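You operate a simulated robot arm through the tools that you are given. There is no shell and no other tool. Be economical: measure what you need, move in short steps, check, and stop when the job is done.

You run a simulated robot arm. Do the job below in one go: nothing can be reset, and whatever is moved stays where it is left.

TASK
Tap-test both pads from the ribbed rest and bin each by its ring.
Fine: each in the rubber cradle; at or over RING on the clipboard green, under it red; hammer back on its rest. Set down upright: hammer.

The check looks at the end state, three seconds after you hand in, the way a careful person would. Anything else that was tipped, shoved, dropped, spilled or broken makes it a failure.

THE ROBOT
A 5-joint arm with a two-finger parallel gripper on a trunk, on a base that drives. Base frame: it is fixed to the floor where the robot stands at the start and does not move with it; the origin is under the middle of the robot, x ahead of it, y to its left, z up; the surface under the hand at the start is at about z = 80. Readings come in cm, rad, newtons and seconds.
It reaches about 113.4 cm from its shoulder. Its first joint turns from -2.601 to 2.601 rad. Places, roughly: ribs of the rubber cradle [60, 0, 80]. Payload 1.57 kg.
The tool frame sits at the grasp point between the pads (the TCP): z along the fingers, y along the line on which they close. The tips reach 3 cm beyond it. Largest opening 11 cm; finger width 2.4, thickness 1.2; the body of the gripper, 4.8 by 11.2 cm, starts 7.8 cm behind the TCP.
Orientation is that of the tool frame in the base frame, as a unit quaternion [x, y, z, w]. With the fingers straight down and closing along the base's y, the tool's x points along the base's -x, its y along +y and its z along -z.

THE INTERFACE
- The arm moves only by the tool play_rows. Its argument "steps" is a list of rows, each an object of numbers (a shift or turn left out is 0, a gripper value left out holds the last): "claw": the opening, from 0 (shut) to 1 (fully open); "tx", "ty", "tz": the shift along the tool's x, y, z in units of 25 mm (1.0 is 25 mm); "wx", "wy", "wz": the turn, a rotation vector about the tool's x, y, z in units of 6 degrees (1.0 is 6 degrees). In form: [{"claw": .., "tx": .., "ty": .., "tz": .., "wx": .., "wy": .., "wz": ..}, ...]. A call has 1 to 10 rows; each row shifts and turns the commanded pose from where the row before left it, along the tool's axes as they then stand. A call with a number of a shift or a turn outside -1 to 1 is refused whole. A row lasts 0.2 s, in which the tool goes at most 5 cm and 0.15 rad; a call with a longer step from one row to the next is refused whole, and so is a gripper value outside its range. A pose out of reach is approached as far as the arm can. The call stops where the force on the tool passes 80 N (or 10 N more than at its start, if that is more) or the arm is blocked; 0.2 s more then pass. Each finger travels about 15.3 cm/s and halts on what it meets, pressing with about 38 N; the grip force reading is that of the motor and also rises with nothing between the fingers. The clock runs only during rows and for 0.2 s after the last one: add rows that do not move to give the fingers time. The reply holds the time, the measured pose of the TCP, the force on the tool along the base axes, the opening and the grip force, in the units named above and with some noise, with the torque about the TCP (base axes, N m) and any sound that the robot's microphone picked up, and new pictures: "show" is both (left out), scene, wrist or none.
- Cameras (640 x 400 px; columns grow to the right, rows downward): "scene" is now at [2.55, 15.56, 175.89]; the picture's right is [-0.21, -0.98, 0.00], its down [-0.82, 0.18, -0.54] and it looks along [0.53, -0.12, -0.84] (base axes); focal length 247 px, centre (320, 200). "wrist" rides on the gripper at [7, 1.6, -14.1] in the tool frame; the picture's right is [-0.23, 0.97, 0.00], its down [-0.86, -0.20, -0.48] and it looks along [-0.47, -0.11, 0.88] (tool axes); focal length 222 px, centre (320, 200). There is no depth. A picture from a camera that has moved, and an enlarged one, comes with that camera's place and axes in the base frame and with its lens.
- move_column(by): slides the trunk up (or, below 0, down) by that many cm; the arm and the scene camera ride with it, the base frame stays. It gives what a move gives, with no picture.
- roll_base(legs): drives the robot by 1 to 6 legs, each [ahead, turn to the left] in cm and rad, along the robot's own axes; the way and the turn of a leg run together, so that a leg with both is an arc; at most 150 cm and 3.142 rad a leg. The arm and the cameras ride along, it lands a little off, and it stops where it bumps. It gives what a move gives, and a new picture of the scene camera.
- aim_head(pan, tilt): turns the head with the scene camera to pan (to the left, within 2.705 rad either way) and tilt (down, from -0.506 to 1.204), counted from straight ahead of the robot. It gives what a move gives, and a new picture of the scene camera.
- enlarge(camera, box): a new picture of the part [left, top, right, bottom] of that camera's present view, enlarged. It takes no simulated time.
- hand_in(): hands the job in; it is judged then, once.

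Work in short steps. Places have to be worked out from the pictures, the camera data and where the tool is seen: move nearer, look again, correct. Check each grasp and each placing, and mend what went wrong. You have 120 turns and 260 pictures in all, those below and enlarged ones among them. Open the gripper and draw the arm clear of the work before you hand the job in, unless the task says otherwise; then end with one line.

The tools are called as name(argument=value, ...) on one line, values as JSON. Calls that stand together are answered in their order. play_rows: Moves the arm, as the interface text tells. Its arguments: {"type":"object","properties":{"steps":{"type":"array","items":{"type":"object","properties":{"claw":{"type":"number"},"tx":{"type":"number"},"ty":{"type":"number"},"tz":{"type":"number"},"wx":{"type":"number"},"wy":{"type":"number"},"wz":{"type":"number"}}}},"show":{"type":"string","enum":["both","scene","wrist","none"]}},"required":["steps"]} The other tools are called the same way: move_column (by) slides the trunk up or down; roll_base (legs) drives the base; aim_head (pan, tilt) turns the head that bears the scene camera; enlarge (camera, box) takes an enlarged picture of a part of a camera's view; hand_in () hands the job in.

At the start:

```text
t: 0.0
eef_pos: [68.04, 0.73, 105.83]
ee_rot: [-0.011, 1.0, -0.001, 0.0]
contact_force: [-0.5, 0.2, -0.3]
moment: [0.01, -0.05, 0.02]
opening: 11.0
finger_force: 0.2
trunk travel left (down, up): [-79.1, 17.9]
robot x, y, heading: [-0.07, 0.03, 0.002]
head pan, tilt: [-0.215, 0.997]
```

scene: 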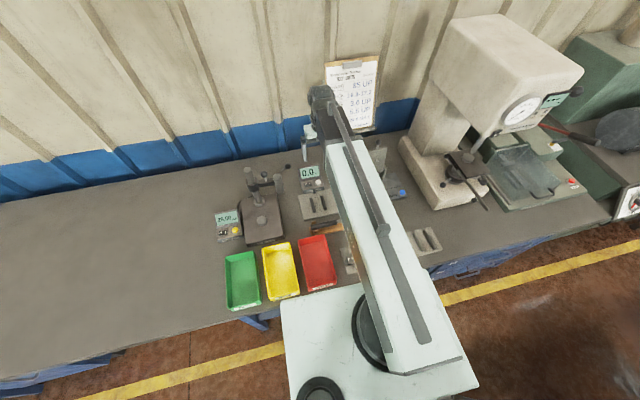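
wrist: 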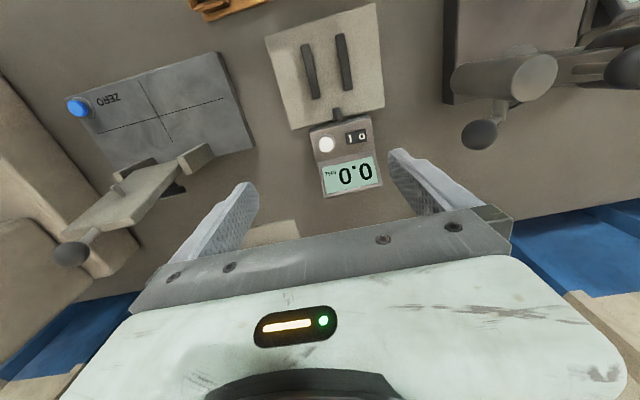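

The arm blocks part of the view. I'll enlarge the clipboard and the bench area first.

enlarge(camera="scene", box=[300, 50, 400, 140])

enlarge(camera="scene", box=[200, 130, 460, 310])

```text
4.44 times, centred on (350, 95) of scene
camera zoom: at [2.55, 15.56, 175.89], right [-0.21, -0.98, 0.0], down [-0.82, 0.18, -0.54], along [0.53, -0.12, -0.84], focal length 1099 px, centre (187, 667)
```

zoom: 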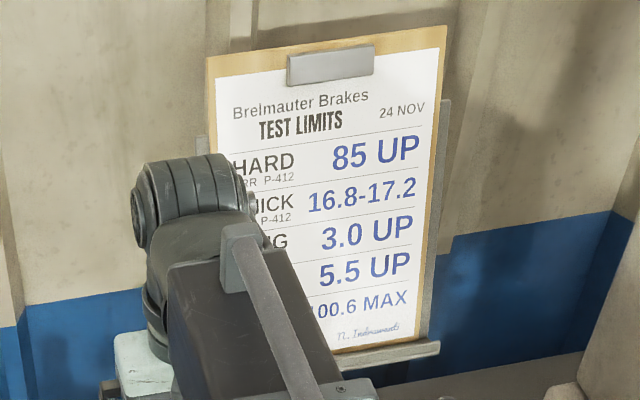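

```text
2.22 times, centred on (330, 220) of scene
camera zoom: at [2.55, 15.56, 175.89], right [-0.21, -0.98, 0.0], down [-0.82, 0.18, -0.54], along [0.53, -0.12, -0.84], focal length 550 px, centre (298, 156)
```

zoom: 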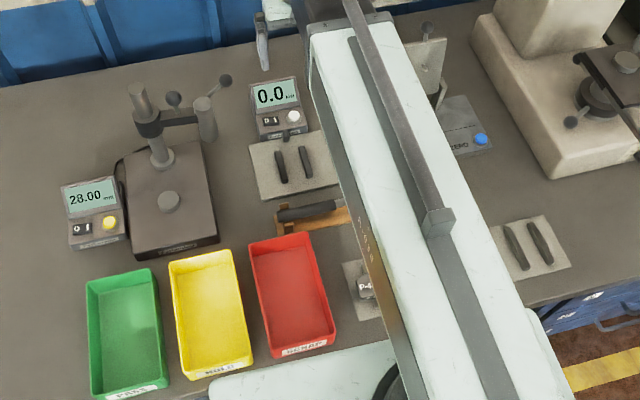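

The clipboard's third row seems to be "..NG 3.0 UP", but the arm covers the label. I'll raise the arm and swing it left to see the bench right of centre and the full clipboard.

play_rows(steps=[{"tz": -1}, {"tz": -1}, {"tz": -1}, {"tz": -1, "ty": 1}, {"ty": 1}, {"ty": 1}, {"ty": 1}, {"ty": 1}, {"ty": 1}, {"ty": 1}], show="none")

play_rows(steps=[{"ty": 1}, {"ty": 1}, {"ty": 1}, {"ty": 1}, {"ty": 1}, {"ty": 1}, {"ty": 1}, {"ty": 1}, {"ty": 1}, {"ty": 1}], show="scene")

```text
t: 2.2
eef_pos: [67.69, 18.23, 105.78]
ee_rot: [-0.009, 1.0, 0.0, 0.001]
contact_force: [-0.4, 0.0, -0.6]
moment: [-0.04, 0.02, 0.01]
opening: 11.03
finger_force: 0.0
out of reach, approached as far as the arm can: row 1, 2, 3, 4
trunk travel left (down, up): [-79.1, 17.9]
robot x, y, heading: [-0.15, 0.01, -0.006]
head pan, tilt: [-0.215, 0.997]
```

```text
t: 4.4
eef_pos: [67.07, 43.33, 105.79]
ee_rot: [-0.011, 1.0, 0.0, 0.0]
contact_force: [-0.5, 0.6, 0.0]
moment: [0.0, 0.01, 0.0]
opening: 11.0
finger_force: 0.0
trunk travel left (down, up): [-79.1, 17.9]
robot x, y, heading: [0.29, -0.6, 0.001]
head pan, tilt: [-0.215, 0.997]
camera scene: at [2.55, 15.6, 175.89], right [-0.21, -0.98, 0.0], down [-0.82, 0.18, -0.54], along [0.53, -0.12, -0.84], focal length 247 px, centre (320, 200)
```

scene: 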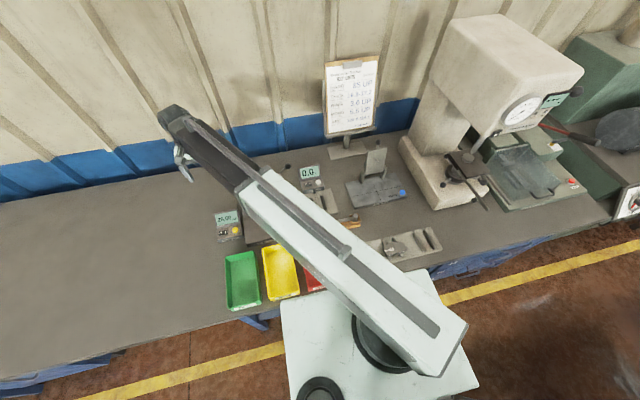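

Now most of the right side is clear. Enlarging the clipboard, the pads and cradle.

enlarge(camera="scene", box=[310, 50, 390, 140])

enlarge(camera="scene", box=[290, 150, 450, 270])

```text
4.44 times, centred on (350, 95) of scene
camera zoom: at [2.55, 15.6, 175.89], right [-0.21, -0.98, 0.0], down [-0.82, 0.18, -0.54], along [0.53, -0.12, -0.84], focal length 1099 px, centre (187, 667)
```

zoom: 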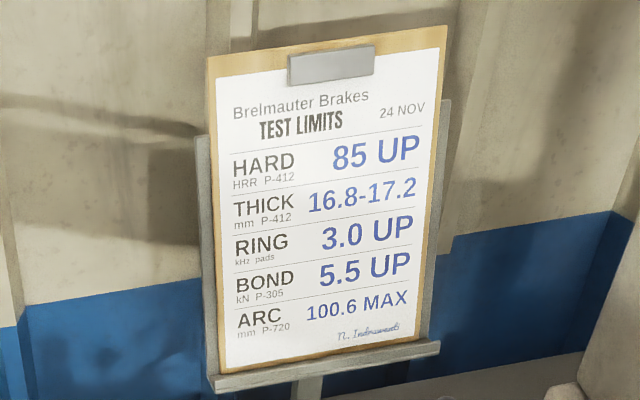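

```text
3.33 times, centred on (370, 210) of scene
camera zoom: at [2.55, 15.6, 175.89], right [-0.21, -0.98, 0.0], down [-0.82, 0.18, -0.54], along [0.53, -0.12, -0.84], focal length 824 px, centre (153, 167)
```

zoom: 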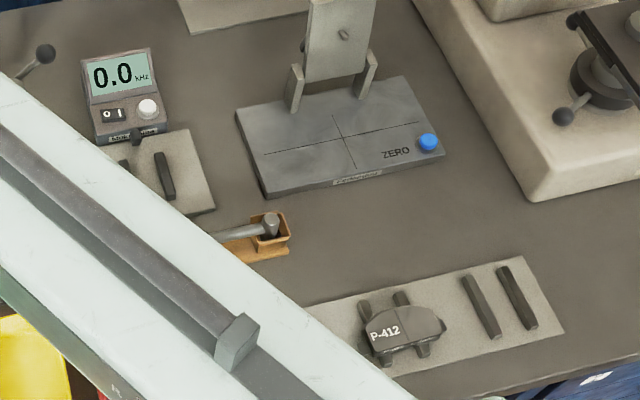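

RING limit is 3.0 kHz. The visible pad is at about (33,-21), the cradle at (60.7,3.8) and the hammer handle along y at x≈49. I'll raise the trunk and bring the wrist over the ribbed rest.

move_column(by=10)

play_rows(steps=[{"ty": -1}, {"ty": -1}, {"ty": -1}, {"ty": -1}, {"ty": -1}, {"ty": -1}, {"ty": -1}, {"ty": -1}, {"ty": -1}, {"ty": -1}], show="none")

play_rows(steps=[{"tx": 1, "ty": -1}, {"tx": 1, "ty": -1}, {"tx": 1, "ty": -1}, {"tx": 1, "ty": -1}, {"tx": 1, "ty": -1}, {"tx": 1, "ty": -1}, {"tx": 1, "ty": -1}, {"tx": 1, "ty": -1}, {"tx": 1, "ty": -1}, {"tx": 1, "ty": -1}])

```text
t: 5.7
eef_pos: [67.01, 43.55, 115.71]
ee_rot: [-0.011, 1.0, 0.0, -0.001]
contact_force: [0.6, 0.2, 0.4]
moment: [0.06, -0.03, 0.03]
opening: 11.01
finger_force: 0.0
trunk travel left (down, up): [-89.1, 7.9]
robot x, y, heading: [0.19, -0.22, 0.001]
head pan, tilt: [-0.215, 0.997]
```

```text
t: 7.9
eef_pos: [67.7, 18.24, 115.85]
ee_rot: [-0.01, 1.0, 0.0, 0.0]
contact_force: [0.5, 0.6, 0.6]
moment: [0.0, -0.04, 0.04]
opening: 11.01
finger_force: 0.1
trunk travel left (down, up): [-89.1, 7.9]
robot x, y, heading: [-0.23, -0.62, 0.0]
head pan, tilt: [-0.215, 0.997]
```

```text
t: 10.1
eef_pos: [56.81, -7.42, 115.88]
ee_rot: [-0.011, 1.0, -0.001, -0.001]
contact_force: [-1.0, -0.1, 0.5]
moment: [-0.02, -0.04, 0.03]
opening: 10.99
finger_force: 0.1
out of reach, approached as far as the arm can: row 5, 6, 7, 8, 9, 10
trunk travel left (down, up): [-89.1, 7.9]
robot x, y, heading: [0.07, -0.13, 0.0]
head pan, tilt: [-0.215, 0.997]
camera scene: at [2.54, 15.53, 185.9], right [-0.21, -0.98, 0.0], down [-0.82, 0.18, -0.54], along [0.53, -0.12, -0.84], focal length 247 px, centre (320, 200)
camera wrist: at [49.94, -5.88, 130.03], right [0.21, 0.98, 0.0], down [0.86, -0.18, 0.48], along [0.47, -0.1, -0.88], focal length 222 px, centre (320, 200)
```

scene: 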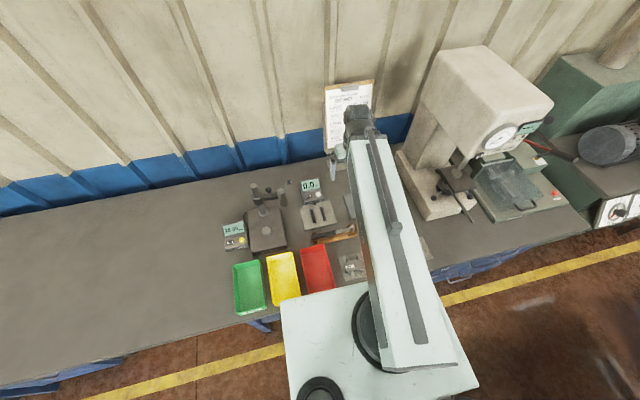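
wrist: 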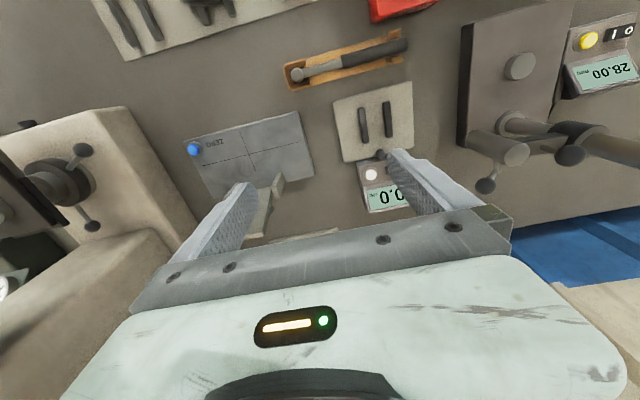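

Folded in, the arm stops at a radius of about 57 cm, and the pads and trays are at x≈33. I'll back the base by 30 cm so everything falls in the working range.

roll_base(legs=[[-30, 0]])

```text
t: 12.2
eef_pos: [26.35, -7.25, 115.83]
ee_rot: [-0.011, 1.0, -0.001, -0.001]
contact_force: [0.7, -0.3, 0.1]
moment: [0.02, -0.02, -0.05]
opening: 10.99
finger_force: 0.1
trunk travel left (down, up): [-89.1, 7.9]
robot x, y, heading: [-29.83, -0.45, -0.001]
head pan, tilt: [-0.215, 0.997]
camera scene: at [-27.99, 15.58, 185.9], right [-0.21, -0.98, 0.0], down [-0.82, 0.18, -0.54], along [0.53, -0.12, -0.84], focal length 247 px, centre (320, 200)
```

scene: 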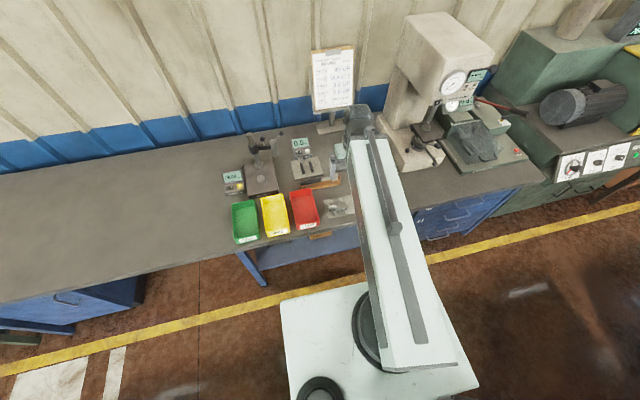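

Moving sideways to y≈-15 and lowering a bit to view the rest.

play_rows(steps=[{"ty": -1}, {"ty": -1}, {"ty": -1}, {"tz": 1}, {"tz": 1}, {"tz": 1}], show="wrist")

```text
t: 13.6
eef_pos: [26.58, -14.7, 115.84]
ee_rot: [-0.011, 1.0, 0.0, -0.001]
contact_force: [0.8, 0.2, -0.8]
moment: [0.01, 0.0, -0.02]
opening: 11.0
finger_force: 0.1
out of reach, approached as far as the arm can: row 4, 5, 6
trunk travel left (down, up): [-89.1, 7.9]
robot x, y, heading: [-30.41, -0.28, 0.002]
head pan, tilt: [-0.215, 0.997]
camera wrist: at [19.59, -13.14, 130.03], right [0.21, 0.98, 0.0], down [0.86, -0.18, 0.48], along [0.47, -0.1, -0.88], focal length 222 px, centre (320, 200)
```

wrist: 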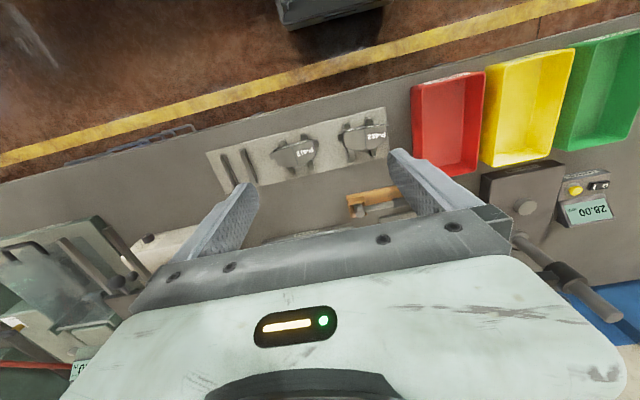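

Lowering is blocked at this folded radius, so I'll test it 10 cm further out.

play_rows(steps=[{"tx": -1}, {"tx": -1}, {"tx": -1}, {"tx": -1}, {"tz": 1}, {"tz": 1}, {"tz": 1}], show="none")

roll_base(legs=[[-13, 0]])

play_rows(steps=[{"claw": 1}], show="wrist")

```text
t: 15.2
eef_pos: [36.52, -14.46, 115.79]
ee_rot: [-0.012, 1.0, 0.0, -0.001]
contact_force: [-0.4, 0.1, 0.1]
moment: [0.0, -0.03, 0.03]
opening: 11.01
finger_force: 0.0
out of reach, approached as far as the arm can: row 5, 6, 7
trunk travel left (down, up): [-89.1, 7.9]
robot x, y, heading: [-30.55, -0.15, 0.001]
head pan, tilt: [-0.215, 0.997]
```

```text
t: 16.5
eef_pos: [23.37, -14.36, 115.92]
ee_rot: [-0.013, 1.0, -0.001, -0.002]
contact_force: [-0.8, 0.1, -0.2]
moment: [0.01, -0.01, 0.0]
opening: 11.01
finger_force: 0.0
trunk travel left (down, up): [-89.1, 7.9]
robot x, y, heading: [-43.48, -0.33, -0.0]
head pan, tilt: [-0.215, 0.997]
camera scene: at [-41.16, 15.57, 185.9], right [-0.21, -0.98, 0.0], down [-0.82, 0.18, -0.54], along [0.53, -0.11, -0.84], focal length 247 px, centre (320, 200)
```

scene: 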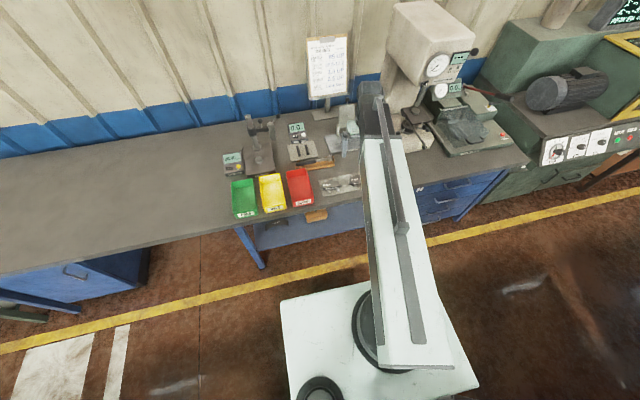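

```text
t: 16.9
eef_pos: [23.43, -14.29, 115.74]
ee_rot: [-0.012, 1.0, 0.0, 0.0]
contact_force: [0.4, -0.4, 0.2]
moment: [0.02, 0.01, 0.02]
opening: 11.03
finger_force: 0.1
trunk travel left (down, up): [-89.1, 7.9]
robot x, y, heading: [-43.63, -0.18, -0.004]
head pan, tilt: [-0.215, 0.997]
camera wrist: at [16.5, -12.82, 130.03], right [0.2, 0.98, 0.0], down [0.86, -0.18, 0.48], along [0.47, -0.1, -0.88], focal length 222 px, centre (320, 200)
```

wrist: 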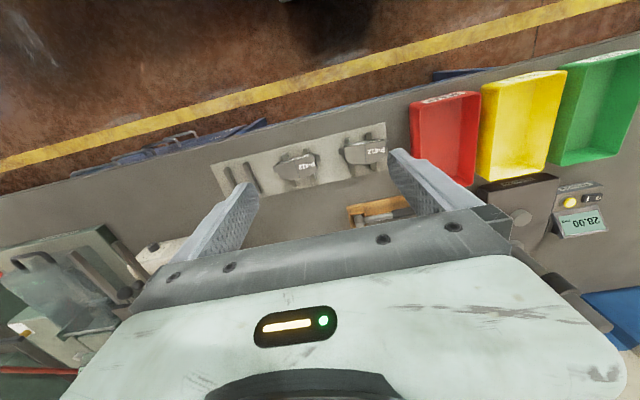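

Vertical tool moves are refused at every radius, so height may only come from the trunk. I'll test a small vertical step and a tilt here in free air.

play_rows(steps=[{"tz": 0.2}, {"tz": 0.2}], show="none")

play_rows(steps=[{"wy": 1}, {"wy": 1}], show="none")

play_rows(steps=[{"tz": 0.2}, {"tz": 0.2}], show="none")

```text
t: 17.5
eef_pos: [23.45, -14.33, 115.76]
ee_rot: [-0.012, 1.0, 0.0, -0.001]
contact_force: [0.5, -0.5, -0.6]
moment: [0.0, 0.0, -0.03]
opening: 11.02
finger_force: 0.1
out of reach, approached as far as the arm can: row 1, 2
trunk travel left (down, up): [-89.1, 7.9]
robot x, y, heading: [-43.34, -0.05, -0.003]
head pan, tilt: [-0.215, 0.997]
```

```text
t: 18.1
eef_pos: [23.55, -14.33, 116.33]
ee_rot: [-0.012, 0.994, -0.001, -0.106]
contact_force: [-0.4, -0.8, 0.7]
moment: [0.01, 0.01, 0.03]
opening: 10.99
finger_force: 0.1
out of reach, approached as far as the arm can: row 2
trunk travel left (down, up): [-89.1, 7.9]
robot x, y, heading: [-42.8, -0.48, -0.0]
head pan, tilt: [-0.215, 0.997]
```

```text
t: 18.7
eef_pos: [23.31, -14.4, 116.32]
ee_rot: [-0.012, 0.994, -0.002, -0.105]
contact_force: [-0.4, 0.4, -0.7]
moment: [0.02, -0.01, -0.01]
opening: 11.03
finger_force: 0.1
out of reach, approached as far as the arm can: row 1, 2
trunk travel left (down, up): [-89.1, 7.9]
robot x, y, heading: [-43.7, 0.0, 0.007]
head pan, tilt: [-0.215, 0.997]
```

The height comes from the trunk only, with the tilt adding a little. I'll straighten the tool, move over the nearer pad (about (31.5,-6.8)) and lower the trunk to look closely.

play_rows(steps=[{"wy": -1}, {"wy": -1}, {"tx": -1, "ty": 1}, {"tx": -1, "ty": 1}, {"tx": -1, "ty": 1}, {"tx": -0.2}], show="none")

move_column(by=-15)

play_rows(steps=[{"claw": 1}], show="wrist")

enlarge(camera="wrist", box=[220, 100, 440, 240])

```text
t: 20.1
eef_pos: [31.14, -6.75, 115.89]
ee_rot: [-0.013, 1.0, 0.0, -0.001]
contact_force: [-0.2, -0.2, 0.4]
moment: [0.0, 0.0, -0.01]
opening: 10.99
finger_force: 0.1
out of reach, approached as far as the arm can: row 1
trunk travel left (down, up): [-89.1, 7.9]
robot x, y, heading: [-43.38, -0.03, 0.002]
head pan, tilt: [-0.215, 0.997]
```

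```text
t: 21.8
eef_pos: [31.03, -6.73, 100.84]
ee_rot: [-0.012, 1.0, 0.0, -0.001]
contact_force: [-0.2, 0.0, -0.1]
moment: [0.01, -0.02, -0.01]
opening: 11.0
finger_force: 0.0
trunk travel left (down, up): [-74.1, 22.9]
robot x, y, heading: [-43.8, -0.05, 0.001]
head pan, tilt: [-0.215, 0.997]
```

```text
t: 22.2
eef_pos: [31.11, -6.91, 100.81]
ee_rot: [-0.012, 1.0, 0.0, -0.001]
contact_force: [0.5, 0.3, -0.6]
moment: [-0.01, 0.0, 0.0]
opening: 11.0
finger_force: 0.0
trunk travel left (down, up): [-74.1, 22.9]
robot x, y, heading: [-43.77, -0.08, 0.0]
head pan, tilt: [-0.215, 0.997]
camera wrist: at [24.25, -5.22, 115.03], right [0.2, 0.98, 0.0], down [0.86, -0.18, 0.48], along [0.47, -0.1, -0.88], focal length 222 px, centre (320, 200)
```

wrist: 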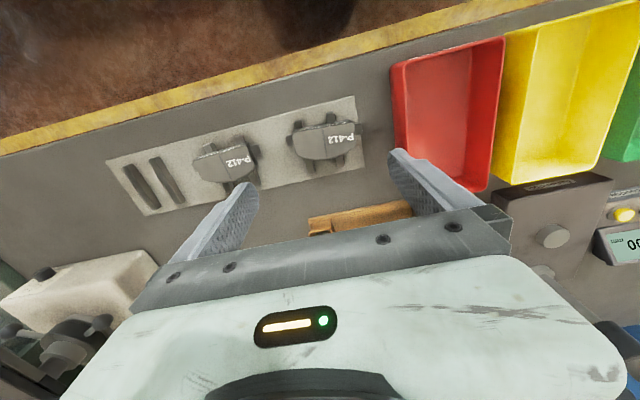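

```text
2.86 times, centred on (330, 170) of wrist
camera zoom: at [24.25, -5.22, 115.03], right [0.2, 0.98, 0.0], down [0.86, -0.18, 0.48], along [0.47, -0.1, -0.88], focal length 635 px, centre (291, 286)
```

zoom: 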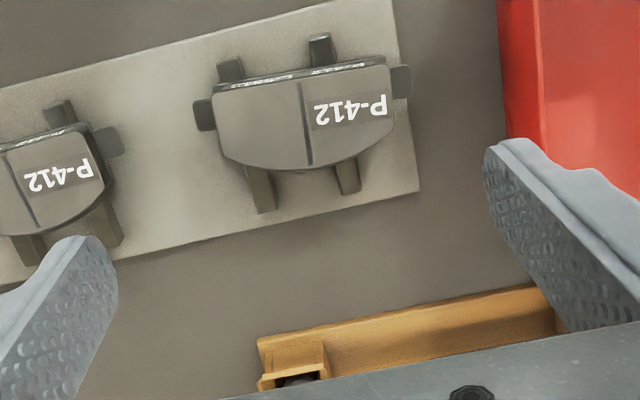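

Pad 2's centre is about (31.7,-6.1), with its long axis along y and about 5 cm across x. The rest is yawed about 2.6°. I'll spin the tool about 91° so the fingers close along x between the ribs, and centre it over the pad.

play_rows(steps=[{"tx": -0.24, "ty": 0.3, "wz": -1}, {"wz": -1}, {"wz": -1}, {"wz": -1}, {"wz": -1}, {"wz": -1}, {"wz": -1}, {"wz": -1}], show="none")

play_rows(steps=[{"wz": -1}, {"wz": -1}, {"wz": -1}, {"wz": -1}, {"wz": -1}, {"wz": -1}, {"wz": -1}, {"wz": -0.2}], show="wrist")

enlarge(camera="wrist", box=[220, 100, 440, 240])

```text
t: 24.0
eef_pos: [31.71, -5.95, 100.87]
ee_rot: [-0.418, 0.908, 0.0, -0.001]
contact_force: [-0.1, -0.1, 0.3]
moment: [-0.02, 0.02, 0.0]
opening: 11.01
finger_force: 0.0
trunk travel left (down, up): [-74.1, 22.9]
robot x, y, heading: [-43.71, -0.21, 0.003]
head pan, tilt: [-0.215, 0.997]
```

```text
t: 25.8
eef_pos: [31.64, -5.96, 100.91]
ee_rot: [0.723, -0.691, -0.001, 0.0]
contact_force: [-0.3, -0.7, -0.6]
moment: [0.01, -0.01, 0.02]
opening: 10.99
finger_force: 0.1
trunk travel left (down, up): [-74.1, 22.9]
robot x, y, heading: [-43.9, -0.0, -0.002]
head pan, tilt: [-0.215, 0.997]
camera wrist: at [30.53, -12.94, 115.01], right [-0.98, 0.18, 0.0], down [0.16, 0.86, 0.48], along [0.08, 0.47, -0.88], focal length 222 px, centre (320, 200)
```

wrist: 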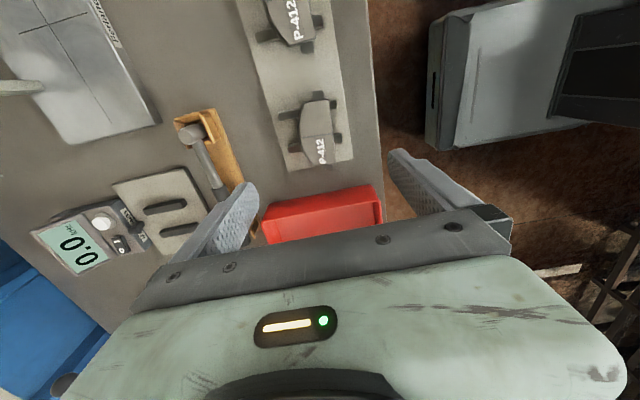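

```text
2.86 times, centred on (330, 170) of wrist
camera zoom: at [30.53, -12.94, 115.01], right [-0.98, 0.18, 0.0], down [0.16, 0.86, 0.48], along [0.08, 0.47, -0.88], focal length 635 px, centre (291, 286)
```

zoom: 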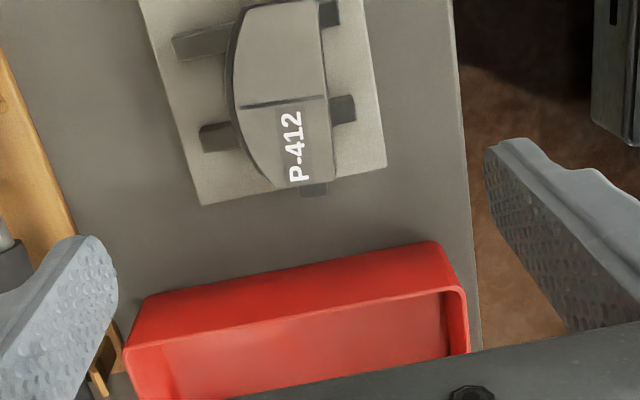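

Both views agree the centre is near (32.0,-6.15). I'll make the fine shift and lower to TCP z≈86.

play_rows(steps=[{"tx": 0.08, "ty": -0.12}], show="none")

move_column(by=-14.9)

play_rows(steps=[{"claw": 1}], show="both")

enlarge(camera="wrist", box=[200, 100, 420, 240])

```text
t: 26.2
eef_pos: [32.04, -6.15, 100.82]
ee_rot: [0.722, -0.691, -0.001, 0.001]
contact_force: [0.0, -0.7, -0.3]
moment: [-0.01, 0.01, -0.02]
opening: 11.02
finger_force: 0.0
trunk travel left (down, up): [-74.1, 22.9]
robot x, y, heading: [-43.57, -0.2, 0.001]
head pan, tilt: [-0.215, 0.997]
```

```text
t: 28.0
eef_pos: [32.09, -6.02, 85.88]
ee_rot: [0.723, -0.691, 0.0, 0.001]
contact_force: [0.0, 0.1, -0.8]
moment: [-0.02, 0.01, -0.01]
opening: 11.02
finger_force: 0.1
trunk travel left (down, up): [-59.2, 37.8]
robot x, y, heading: [-43.75, -0.26, -0.0]
head pan, tilt: [-0.215, 0.997]
```

```text
t: 28.4
eef_pos: [32.0, -6.14, 86.0]
ee_rot: [0.724, -0.69, -0.001, 0.002]
contact_force: [0.8, 0.3, 0.6]
moment: [-0.02, -0.02, -0.04]
opening: 11.0
finger_force: 0.1
trunk travel left (down, up): [-59.2, 37.8]
robot x, y, heading: [-43.51, 0.1, 0.001]
head pan, tilt: [-0.215, 0.997]
camera scene: at [-41.03, 15.57, 156.0], right [-0.21, -0.98, 0.0], down [-0.82, 0.18, -0.54], along [0.53, -0.11, -0.84], focal length 247 px, centre (320, 200)
camera wrist: at [30.81, -13.14, 100.11], right [-0.98, 0.18, 0.0], down [0.16, 0.86, 0.48], along [0.09, 0.47, -0.88], focal length 222 px, centre (320, 200)
```

scene: 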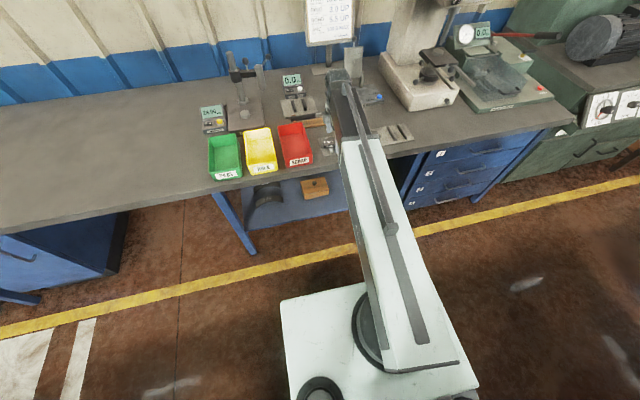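
wrist: 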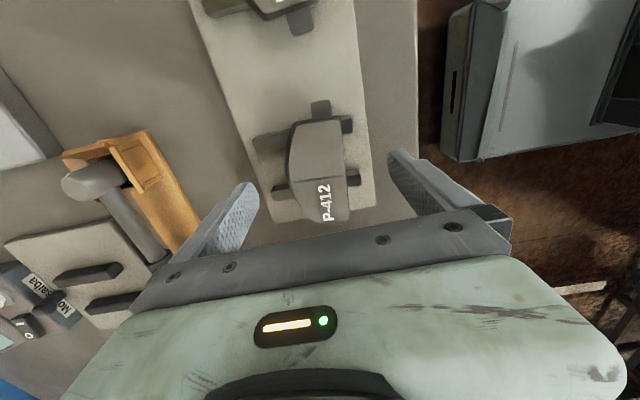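

```text
2.86 times, centred on (310, 170) of wrist
camera zoom: at [30.81, -13.14, 100.11], right [-0.98, 0.18, 0.0], down [0.16, 0.86, 0.48], along [0.09, 0.47, -0.88], focal length 635 px, centre (349, 286)
```

zoom: 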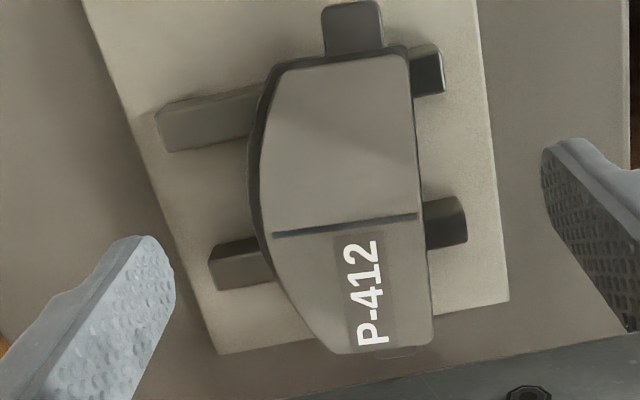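

The pad top is at z≈83.3 and the fingers straddle it, between the ribs. I'll trim x by 0.3, lower 1.9 cm and close.

play_rows(steps=[{"ty": -0.12}], show="none")

move_column(by=-1.9)

play_rows(steps=[{"claw": 0.8}, {"claw": 0.6}, {"claw": 0.5}, {"claw": 0.4}, {"claw": 0.3}, {"claw": 0.3}], show="wrist")

```text
t: 28.8
eef_pos: [32.21, -6.09, 85.98]
ee_rot: [0.723, -0.69, 0.0, 0.001]
contact_force: [0.2, 0.2, -0.3]
moment: [-0.04, -0.03, -0.02]
opening: 11.02
finger_force: 0.1
trunk travel left (down, up): [-59.2, 37.8]
robot x, y, heading: [-43.65, -0.56, 0.012]
head pan, tilt: [-0.215, 0.997]
```

```text
t: 29.4
eef_pos: [32.35, -6.16, 84.0]
ee_rot: [0.723, -0.691, 0.0, 0.001]
contact_force: [-0.1, -0.6, -0.8]
moment: [0.02, -0.01, -0.04]
opening: 11.0
finger_force: 0.0
trunk travel left (down, up): [-57.3, 39.7]
robot x, y, heading: [-43.65, -0.3, 0.0]
head pan, tilt: [-0.215, 0.997]
```

```text
t: 30.8
eef_pos: [32.74, -6.07, 84.0]
ee_rot: [0.723, -0.691, 0.003, -0.002]
contact_force: [45.9, 2.5, 23.1]
moment: [0.43, -0.45, -0.86]
opening: 8.37
finger_force: 44.5
trunk travel left (down, up): [-57.3, 39.7]
robot x, y, heading: [-43.41, -0.31, 0.002]
head pan, tilt: [-0.215, 0.997]
camera wrist: at [31.36, -13.03, 98.1], right [-0.98, 0.18, -0.01], down [0.16, 0.86, 0.48], along [0.09, 0.47, -0.88], focal length 222 px, centre (320, 200)
```

wrist: 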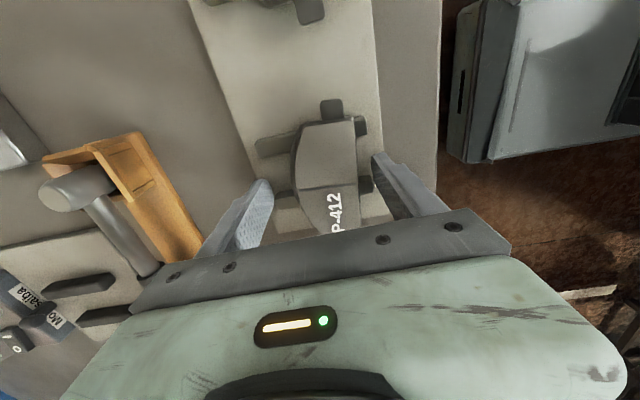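

A finger caught on something at an 8.4 cm opening, most likely the rest plate's edge, with upward force. I'll reopen, raise 0.7 cm and check the force.

play_rows(steps=[{"claw": 0.9}, {"claw": 0.95}, {"claw": 0.95}], show="none")

move_column(by=0.7)

play_rows(steps=[{"claw": 0.95}], show="wrist")

enlarge(camera="wrist", box=[200, 100, 420, 240])

```text
t: 31.6
eef_pos: [32.27, -6.08, 84.05]
ee_rot: [0.723, -0.691, -0.001, 0.001]
contact_force: [0.4, 0.4, 0.9]
moment: [-0.01, 0.02, 0.0]
opening: 10.46
finger_force: 0.2
trunk travel left (down, up): [-57.3, 39.7]
robot x, y, heading: [-43.23, -0.02, 0.002]
head pan, tilt: [-0.215, 0.997]
```

```text
t: 32.2
eef_pos: [32.26, -6.17, 84.75]
ee_rot: [0.723, -0.691, 0.0, 0.001]
contact_force: [0.6, -0.4, 0.9]
moment: [0.01, 0.03, 0.04]
opening: 10.45
finger_force: 0.0
trunk travel left (down, up): [-58.0, 39.0]
robot x, y, heading: [-43.53, -0.11, 0.002]
head pan, tilt: [-0.215, 0.997]
```

```text
t: 32.6
eef_pos: [32.36, -6.14, 84.64]
ee_rot: [0.723, -0.691, 0.0, 0.0]
contact_force: [0.4, -0.1, 0.1]
moment: [-0.02, 0.01, 0.02]
opening: 10.45
finger_force: 0.0
trunk travel left (down, up): [-58.0, 39.0]
robot x, y, heading: [-43.7, -0.2, 0.003]
head pan, tilt: [-0.215, 0.997]
camera wrist: at [31.08, -13.07, 98.91], right [-0.98, 0.18, 0.0], down [0.16, 0.86, 0.48], along [0.09, 0.47, -0.88], focal length 222 px, centre (320, 200)
```

wrist: 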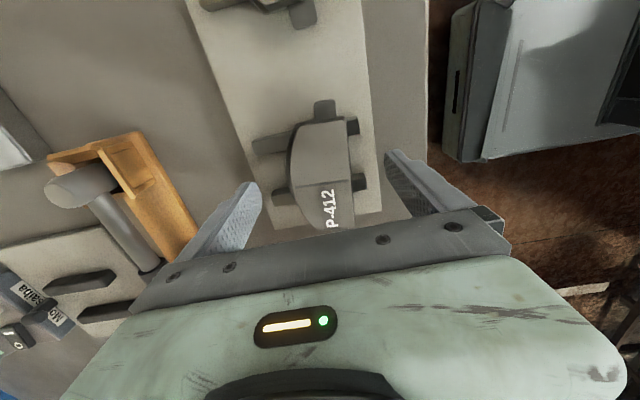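

```text
2.86 times, centred on (310, 170) of wrist
camera zoom: at [31.08, -13.07, 98.91], right [-0.98, 0.18, 0.0], down [0.16, 0.86, 0.48], along [0.09, 0.47, -0.88], focal length 635 px, centre (349, 286)
```

zoom: 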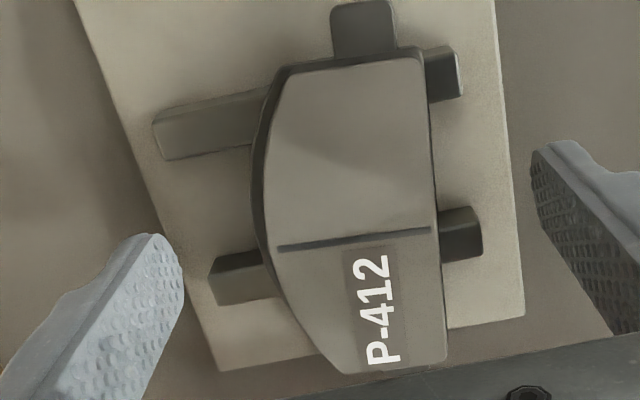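

The pad hasn't moved. I'll close slowly at this height.

play_rows(steps=[{"claw": 0.8}, {"claw": 0.7}, {"claw": 0.6}, {"claw": 0.5}, {"claw": 0.4}, {"claw": 0.3}, {"claw": 0.3}], show="wrist")

```text
t: 34.2
eef_pos: [32.67, -6.08, 84.53]
ee_rot: [0.724, -0.69, 0.003, -0.002]
contact_force: [43.8, 3.1, 21.8]
moment: [0.4, -0.69, -0.81]
opening: 8.37
finger_force: 45.3
trunk travel left (down, up): [-58.0, 39.0]
robot x, y, heading: [-43.69, -0.06, 0.008]
head pan, tilt: [-0.215, 0.997]
camera wrist: at [31.37, -13.03, 98.8], right [-0.98, 0.18, -0.01], down [0.16, 0.86, 0.48], along [0.09, 0.47, -0.88], focal length 222 px, centre (320, 200)
```

wrist: 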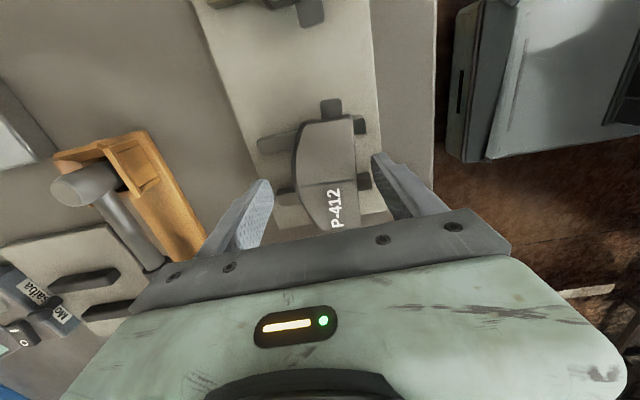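

It's blocked at the same spot again. The +x finger is hitting the end of the near rib: the ribs are centred at y≈-7.0 and I was at -6.1. I'll open, shift -0.85 in y and close again.

play_rows(steps=[{"claw": 0.9}, {"claw": 0.9}, {"tx": 0.34, "ty": -0.06}, {"claw": 0.9}, {"claw": 0.75}, {"claw": 0.65}, {"claw": 0.55}, {"claw": 0.45}, {"claw": 0.35}, {"claw": 0.3}], show="wrist")

```text
t: 36.4
eef_pos: [32.54, -6.8, 84.71]
ee_rot: [0.723, -0.691, -0.001, 0.001]
contact_force: [1.7, 1.0, 2.0]
moment: [0.12, -0.11, -0.02]
opening: 5.17
finger_force: 38.0
trunk travel left (down, up): [-58.0, 39.0]
robot x, y, heading: [-43.61, 0.0, 0.001]
head pan, tilt: [-0.215, 0.997]
camera wrist: at [31.27, -13.88, 98.91], right [-0.98, 0.18, 0.0], down [0.16, 0.86, 0.48], along [0.09, 0.47, -0.88], focal length 222 px, centre (320, 200)
```

wrist: 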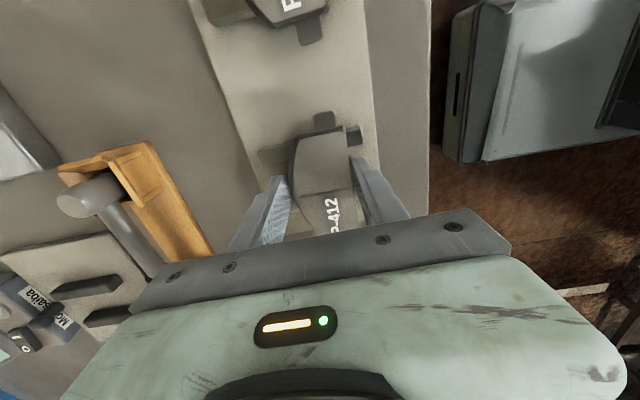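

Gripped at 5.17 cm. I'll squeeze and lift 10 cm.

play_rows(steps=[{"claw": 0.1}, {"claw": 0.1}], show="none")

move_column(by=12)

play_rows(steps=[{"claw": 0.1}], show="wrist")

```text
t: 37.0
eef_pos: [32.51, -6.98, 84.83]
ee_rot: [0.723, -0.691, -0.001, 0.001]
contact_force: [0.8, 1.0, 1.9]
moment: [0.15, -0.1, -0.05]
opening: 5.19
finger_force: 37.9
trunk travel left (down, up): [-58.0, 39.0]
robot x, y, heading: [-43.54, -0.31, 0.001]
head pan, tilt: [-0.215, 0.997]
```

```text
t: 38.5
eef_pos: [32.59, -6.88, 96.78]
ee_rot: [0.723, -0.691, 0.0, 0.0]
contact_force: [0.5, 0.8, -3.3]
moment: [-0.01, 0.01, 0.02]
opening: 5.12
finger_force: 37.9
trunk travel left (down, up): [-70.0, 27.0]
robot x, y, heading: [-43.54, -0.47, 0.003]
head pan, tilt: [-0.215, 0.997]
```

```text
t: 38.9
eef_pos: [32.42, -6.91, 96.67]
ee_rot: [0.723, -0.691, -0.001, 0.0]
contact_force: [-0.6, -0.6, -2.7]
moment: [0.0, -0.01, 0.05]
opening: 5.12
finger_force: 37.9
trunk travel left (down, up): [-70.0, 27.0]
robot x, y, heading: [-43.73, 0.02, 0.007]
head pan, tilt: [-0.215, 0.997]
camera wrist: at [31.29, -13.9, 110.89], right [-0.98, 0.18, 0.0], down [0.16, 0.86, 0.48], along [0.09, 0.47, -0.88], focal length 222 px, centre (320, 200)
```

wrist: 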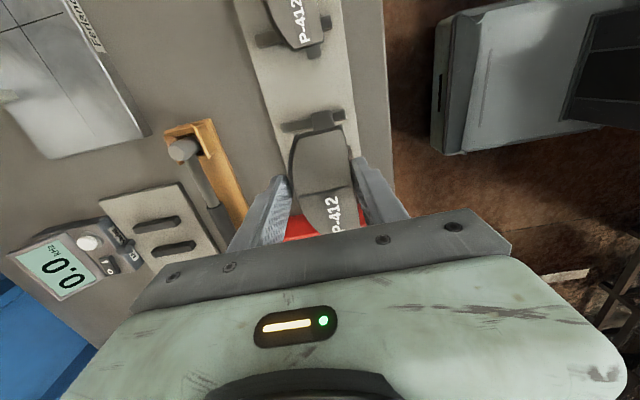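

The pad is held with about 3 N of weight. The cradle centre is about (60,3.5), with its ribs at y≈1.1 and 6.1. I'll carry the pad there at height.

play_rows(steps=[{"ty": -1, "tx": -0.41}, {"ty": -1, "tx": -0.41}, {"ty": -1, "tx": -0.41}, {"ty": -1, "tx": -0.41}, {"ty": -1, "tx": -0.41}, {"ty": -1, "tx": -0.41}, {"ty": -1, "tx": -0.41}, {"ty": -1, "tx": -0.41}, {"ty": -1, "tx": -0.41}, {"ty": -1, "tx": -0.41}], show="none")

play_rows(steps=[{"ty": -1}, {"claw": 0.1}], show="wrist")

enlarge(camera="wrist", box=[200, 80, 440, 240])

```text
t: 41.1
eef_pos: [51.06, 3.57, 96.73]
ee_rot: [0.723, -0.691, 0.0, 0.0]
contact_force: [0.6, -0.8, -2.4]
moment: [-0.03, 0.0, 0.01]
opening: 5.16
finger_force: 37.9
out of reach, approached as far as the arm can: row 8, 9, 10
trunk travel left (down, up): [-70.0, 27.0]
robot x, y, heading: [-43.18, -0.44, -0.002]
head pan, tilt: [-0.215, 0.997]
```

```text
t: 41.7
eef_pos: [50.96, 3.55, 96.74]
ee_rot: [0.723, -0.691, -0.001, 0.001]
contact_force: [0.3, 0.0, -2.5]
moment: [-0.01, -0.01, 0.01]
opening: 5.13
finger_force: 38.2
out of reach, approached as far as the arm can: row 1
trunk travel left (down, up): [-70.0, 27.0]
robot x, y, heading: [-43.56, -0.42, -0.002]
head pan, tilt: [-0.215, 0.997]
camera wrist: at [49.76, -3.43, 110.88], right [-0.98, 0.18, 0.0], down [0.16, 0.86, 0.48], along [0.09, 0.47, -0.88], focal length 222 px, centre (320, 200)
```

wrist: 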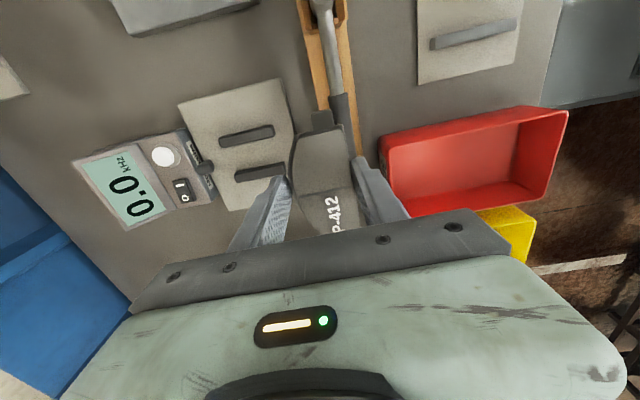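

```text
2.50 times, centred on (320, 160) of wrist
camera zoom: at [49.76, -3.43, 110.88], right [-0.98, 0.18, 0.0], down [0.16, 0.86, 0.48], along [0.09, 0.47, -0.88], focal length 555 px, centre (320, 300)
```

zoom: 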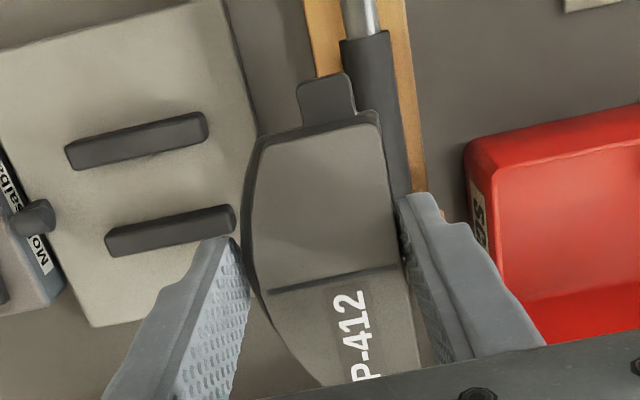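

The arm's reach ends at x≈51 from here, so a base position near -30.5 covers both the pads and the cradle. I'll retract 4 cm and drive forward 13 cm.

play_rows(steps=[{"ty": 0.8}, {"ty": 0.8}], show="none")

roll_base(legs=[[13, 0]])

play_rows(steps=[{"claw": 0.1}], show="wrist")

```text
t: 42.3
eef_pos: [47.04, 3.3, 96.76]
ee_rot: [0.723, -0.69, -0.001, 0.001]
contact_force: [0.0, -0.2, -2.8]
moment: [0.01, -0.02, -0.01]
opening: 5.14
finger_force: 38.3
trunk travel left (down, up): [-70.0, 27.0]
robot x, y, heading: [-43.57, -0.08, 0.004]
head pan, tilt: [-0.215, 0.997]
```

```text
t: 43.6
eef_pos: [60.27, 3.16, 96.71]
ee_rot: [0.723, -0.691, 0.0, 0.002]
contact_force: [-0.3, 0.5, -1.7]
moment: [0.03, -0.08, 0.02]
opening: 5.15
finger_force: 37.9
trunk travel left (down, up): [-70.0, 27.0]
robot x, y, heading: [-30.32, -0.18, -0.0]
head pan, tilt: [-0.215, 0.997]
camera scene: at [-27.84, 15.59, 166.79], right [-0.21, -0.98, 0.0], down [-0.82, 0.18, -0.54], along [0.53, -0.12, -0.84], focal length 247 px, centre (320, 200)
```

scene: 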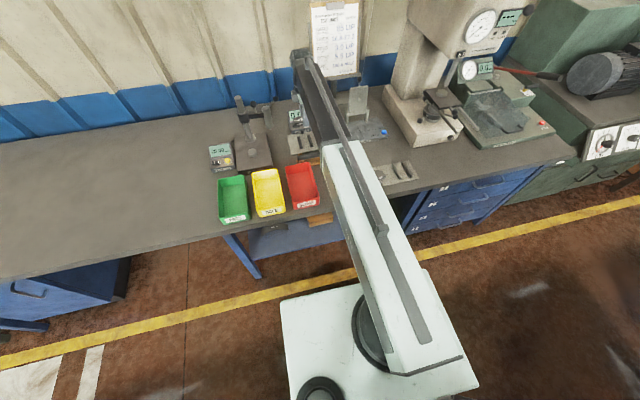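

```text
t: 44.0
eef_pos: [60.26, 3.23, 96.72]
ee_rot: [0.723, -0.691, -0.001, 0.001]
contact_force: [0.1, 0.1, -2.8]
moment: [-0.02, 0.0, 0.02]
opening: 5.14
finger_force: 38.2
trunk travel left (down, up): [-70.0, 27.0]
robot x, y, heading: [-30.41, -0.1, 0.0]
head pan, tilt: [-0.215, 0.997]
camera wrist: at [59.04, -3.76, 110.9], right [-0.98, 0.18, 0.0], down [0.16, 0.86, 0.48], along [0.09, 0.47, -0.88], focal length 222 px, centre (320, 200)
```

wrist: 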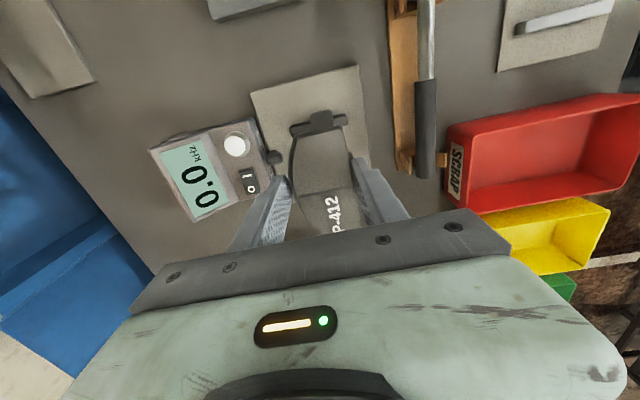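

Over the cradle, well aligned. I'll nudge y by +0.25 and lower 11.3 cm, then approach by small steps.

play_rows(steps=[{"tx": -0.1}], show="none")

move_column(by=-11.2)

play_rows(steps=[{"claw": 0.1}], show="wrist")

enlarge(camera="wrist", box=[200, 80, 440, 240])

```text
t: 44.4
eef_pos: [60.22, 3.36, 96.61]
ee_rot: [0.723, -0.691, -0.001, 0.0]
contact_force: [-0.2, 0.9, -3.2]
moment: [0.01, -0.03, -0.01]
opening: 5.14
finger_force: 38.3
trunk travel left (down, up): [-70.0, 27.0]
robot x, y, heading: [-30.34, 0.29, -0.002]
head pan, tilt: [-0.215, 0.997]
```

```text
t: 45.8
eef_pos: [60.17, 3.39, 85.66]
ee_rot: [0.722, -0.692, 0.0, -0.001]
contact_force: [11.3, 0.1, 20.5]
moment: [-0.03, -0.4, -0.07]
opening: 5.14
finger_force: 38.5
trunk travel left (down, up): [-58.8, 38.2]
robot x, y, heading: [-30.21, 0.1, -0.006]
head pan, tilt: [-0.215, 0.997]
```

```text
t: 46.2
eef_pos: [60.21, 3.44, 85.59]
ee_rot: [0.722, -0.692, -0.001, 0.0]
contact_force: [12.1, 0.3, 23.6]
moment: [0.03, -0.35, -0.07]
opening: 5.1
finger_force: 37.6
trunk travel left (down, up): [-58.8, 38.2]
robot x, y, heading: [-30.44, -0.15, 0.006]
head pan, tilt: [-0.215, 0.997]
camera wrist: at [58.93, -3.54, 99.83], right [-0.98, 0.18, 0.0], down [0.16, 0.86, 0.48], along [0.09, 0.47, -0.88], focal length 222 px, centre (320, 200)
```

wrist: 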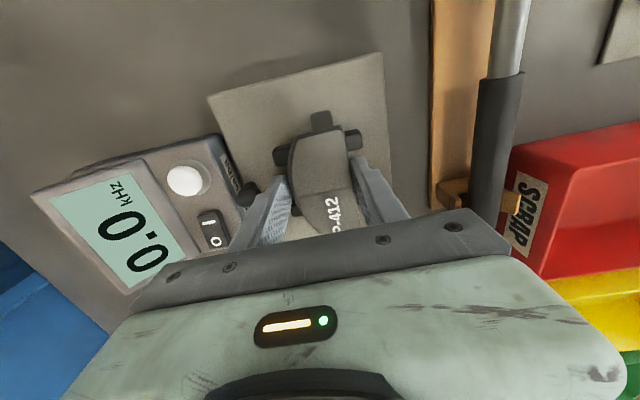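

```text
2.50 times, centred on (320, 160) of wrist
camera zoom: at [58.93, -3.54, 99.83], right [-0.98, 0.18, 0.0], down [0.16, 0.86, 0.48], along [0.09, 0.47, -0.88], focal length 555 px, centre (320, 300)
```

zoom: 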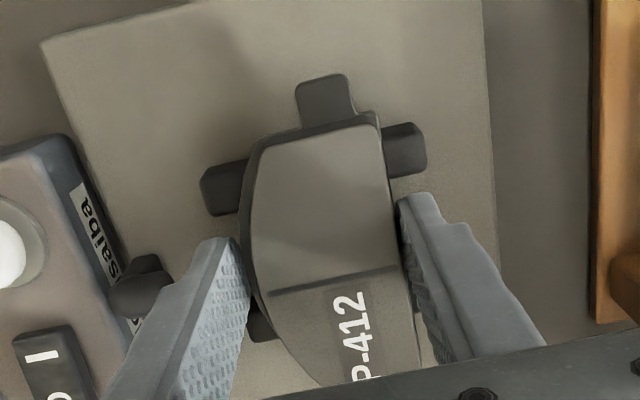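

Contact with the ribs, at about 20 N. I'll ease up 0.2 cm and open gently just enough to release.

move_column(by=0.2)

play_rows(steps=[{"claw": 0.5}, {"claw": 0.56}, {"claw": 0.6}, {"claw": 0.6}], show="wrist")

```text
t: 46.7
eef_pos: [60.23, 3.47, 85.64]
ee_rot: [0.722, -0.692, -0.002, 0.001]
contact_force: [0.0, -0.1, -2.3]
moment: [-0.02, -0.03, -0.02]
opening: 5.13
finger_force: 37.5
trunk travel left (down, up): [-59.0, 38.0]
robot x, y, heading: [-30.46, -0.19, -0.0]
head pan, tilt: [-0.215, 0.997]
```

```text
t: 47.7
eef_pos: [60.16, 3.4, 85.74]
ee_rot: [0.722, -0.692, 0.0, 0.0]
contact_force: [-0.4, 0.5, 0.2]
moment: [-0.01, 0.0, 0.01]
opening: 6.57
finger_force: 0.0
trunk travel left (down, up): [-59.0, 38.0]
robot x, y, heading: [-30.28, -0.09, 0.002]
head pan, tilt: [-0.215, 0.997]
camera wrist: at [59.02, -3.53, 99.9], right [-0.98, 0.18, 0.0], down [0.16, 0.86, 0.48], along [0.09, 0.47, -0.88], focal length 222 px, centre (320, 200)
```

wrist: 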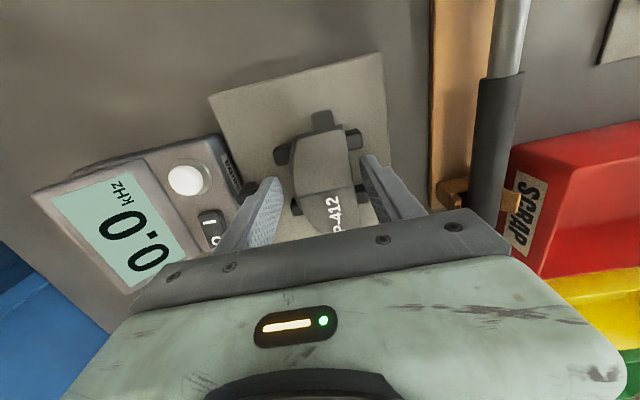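

Pad placed on the cradle ribs. I'll raise clear and look at the hammer.

move_column(by=14)

play_rows(steps=[{"ty": 1, "tx": 0.5, "claw": 0.6}, {"ty": 1, "tx": 0.5}, {"ty": 1, "tx": 0.5}, {"ty": 1, "tx": 0.5}, {"ty": 0.5, "tx": 0.5}], show="wrist")

enlarge(camera="wrist", box=[180, 60, 440, 240])

```text
t: 49.4
eef_pos: [60.16, 3.41, 99.7]
ee_rot: [0.722, -0.692, 0.0, 0.001]
contact_force: [-0.2, -0.5, 0.8]
moment: [0.0, 0.01, -0.01]
opening: 6.6
finger_force: 0.0
trunk travel left (down, up): [-73.0, 24.0]
robot x, y, heading: [-30.3, -0.2, 0.002]
head pan, tilt: [-0.215, 0.997]
```

```text
t: 50.6
eef_pos: [49.33, -3.36, 99.81]
ee_rot: [0.723, -0.691, 0.0, 0.001]
contact_force: [-0.1, 0.0, 0.1]
moment: [0.0, 0.03, 0.0]
opening: 6.59
finger_force: 0.0
trunk travel left (down, up): [-73.0, 24.0]
robot x, y, heading: [-30.77, 0.01, 0.009]
head pan, tilt: [-0.215, 0.997]
camera wrist: at [48.02, -10.32, 113.92], right [-0.98, 0.18, 0.0], down [0.16, 0.86, 0.48], along [0.09, 0.47, -0.88], focal length 222 px, centre (320, 200)
```

wrist: 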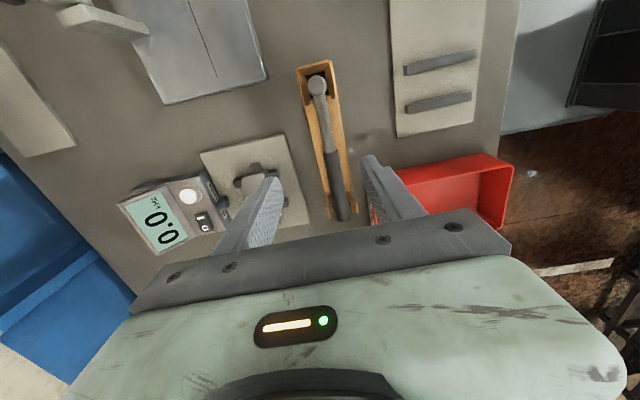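

```text
2.22 times, centred on (310, 150) of wrist
camera zoom: at [48.02, -10.32, 113.92], right [-0.98, 0.18, 0.0], down [0.16, 0.86, 0.48], along [0.09, 0.47, -0.88], focal length 494 px, centre (342, 311)
```

zoom: 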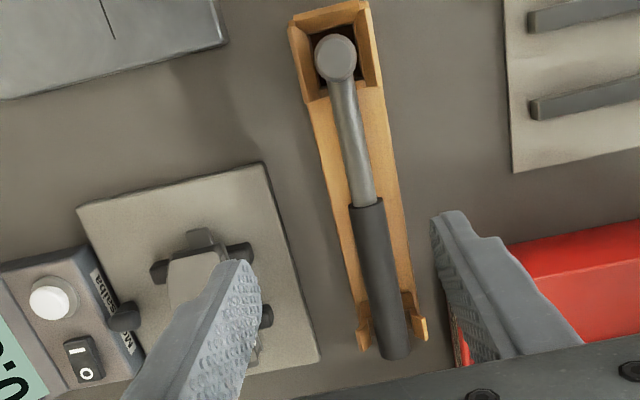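

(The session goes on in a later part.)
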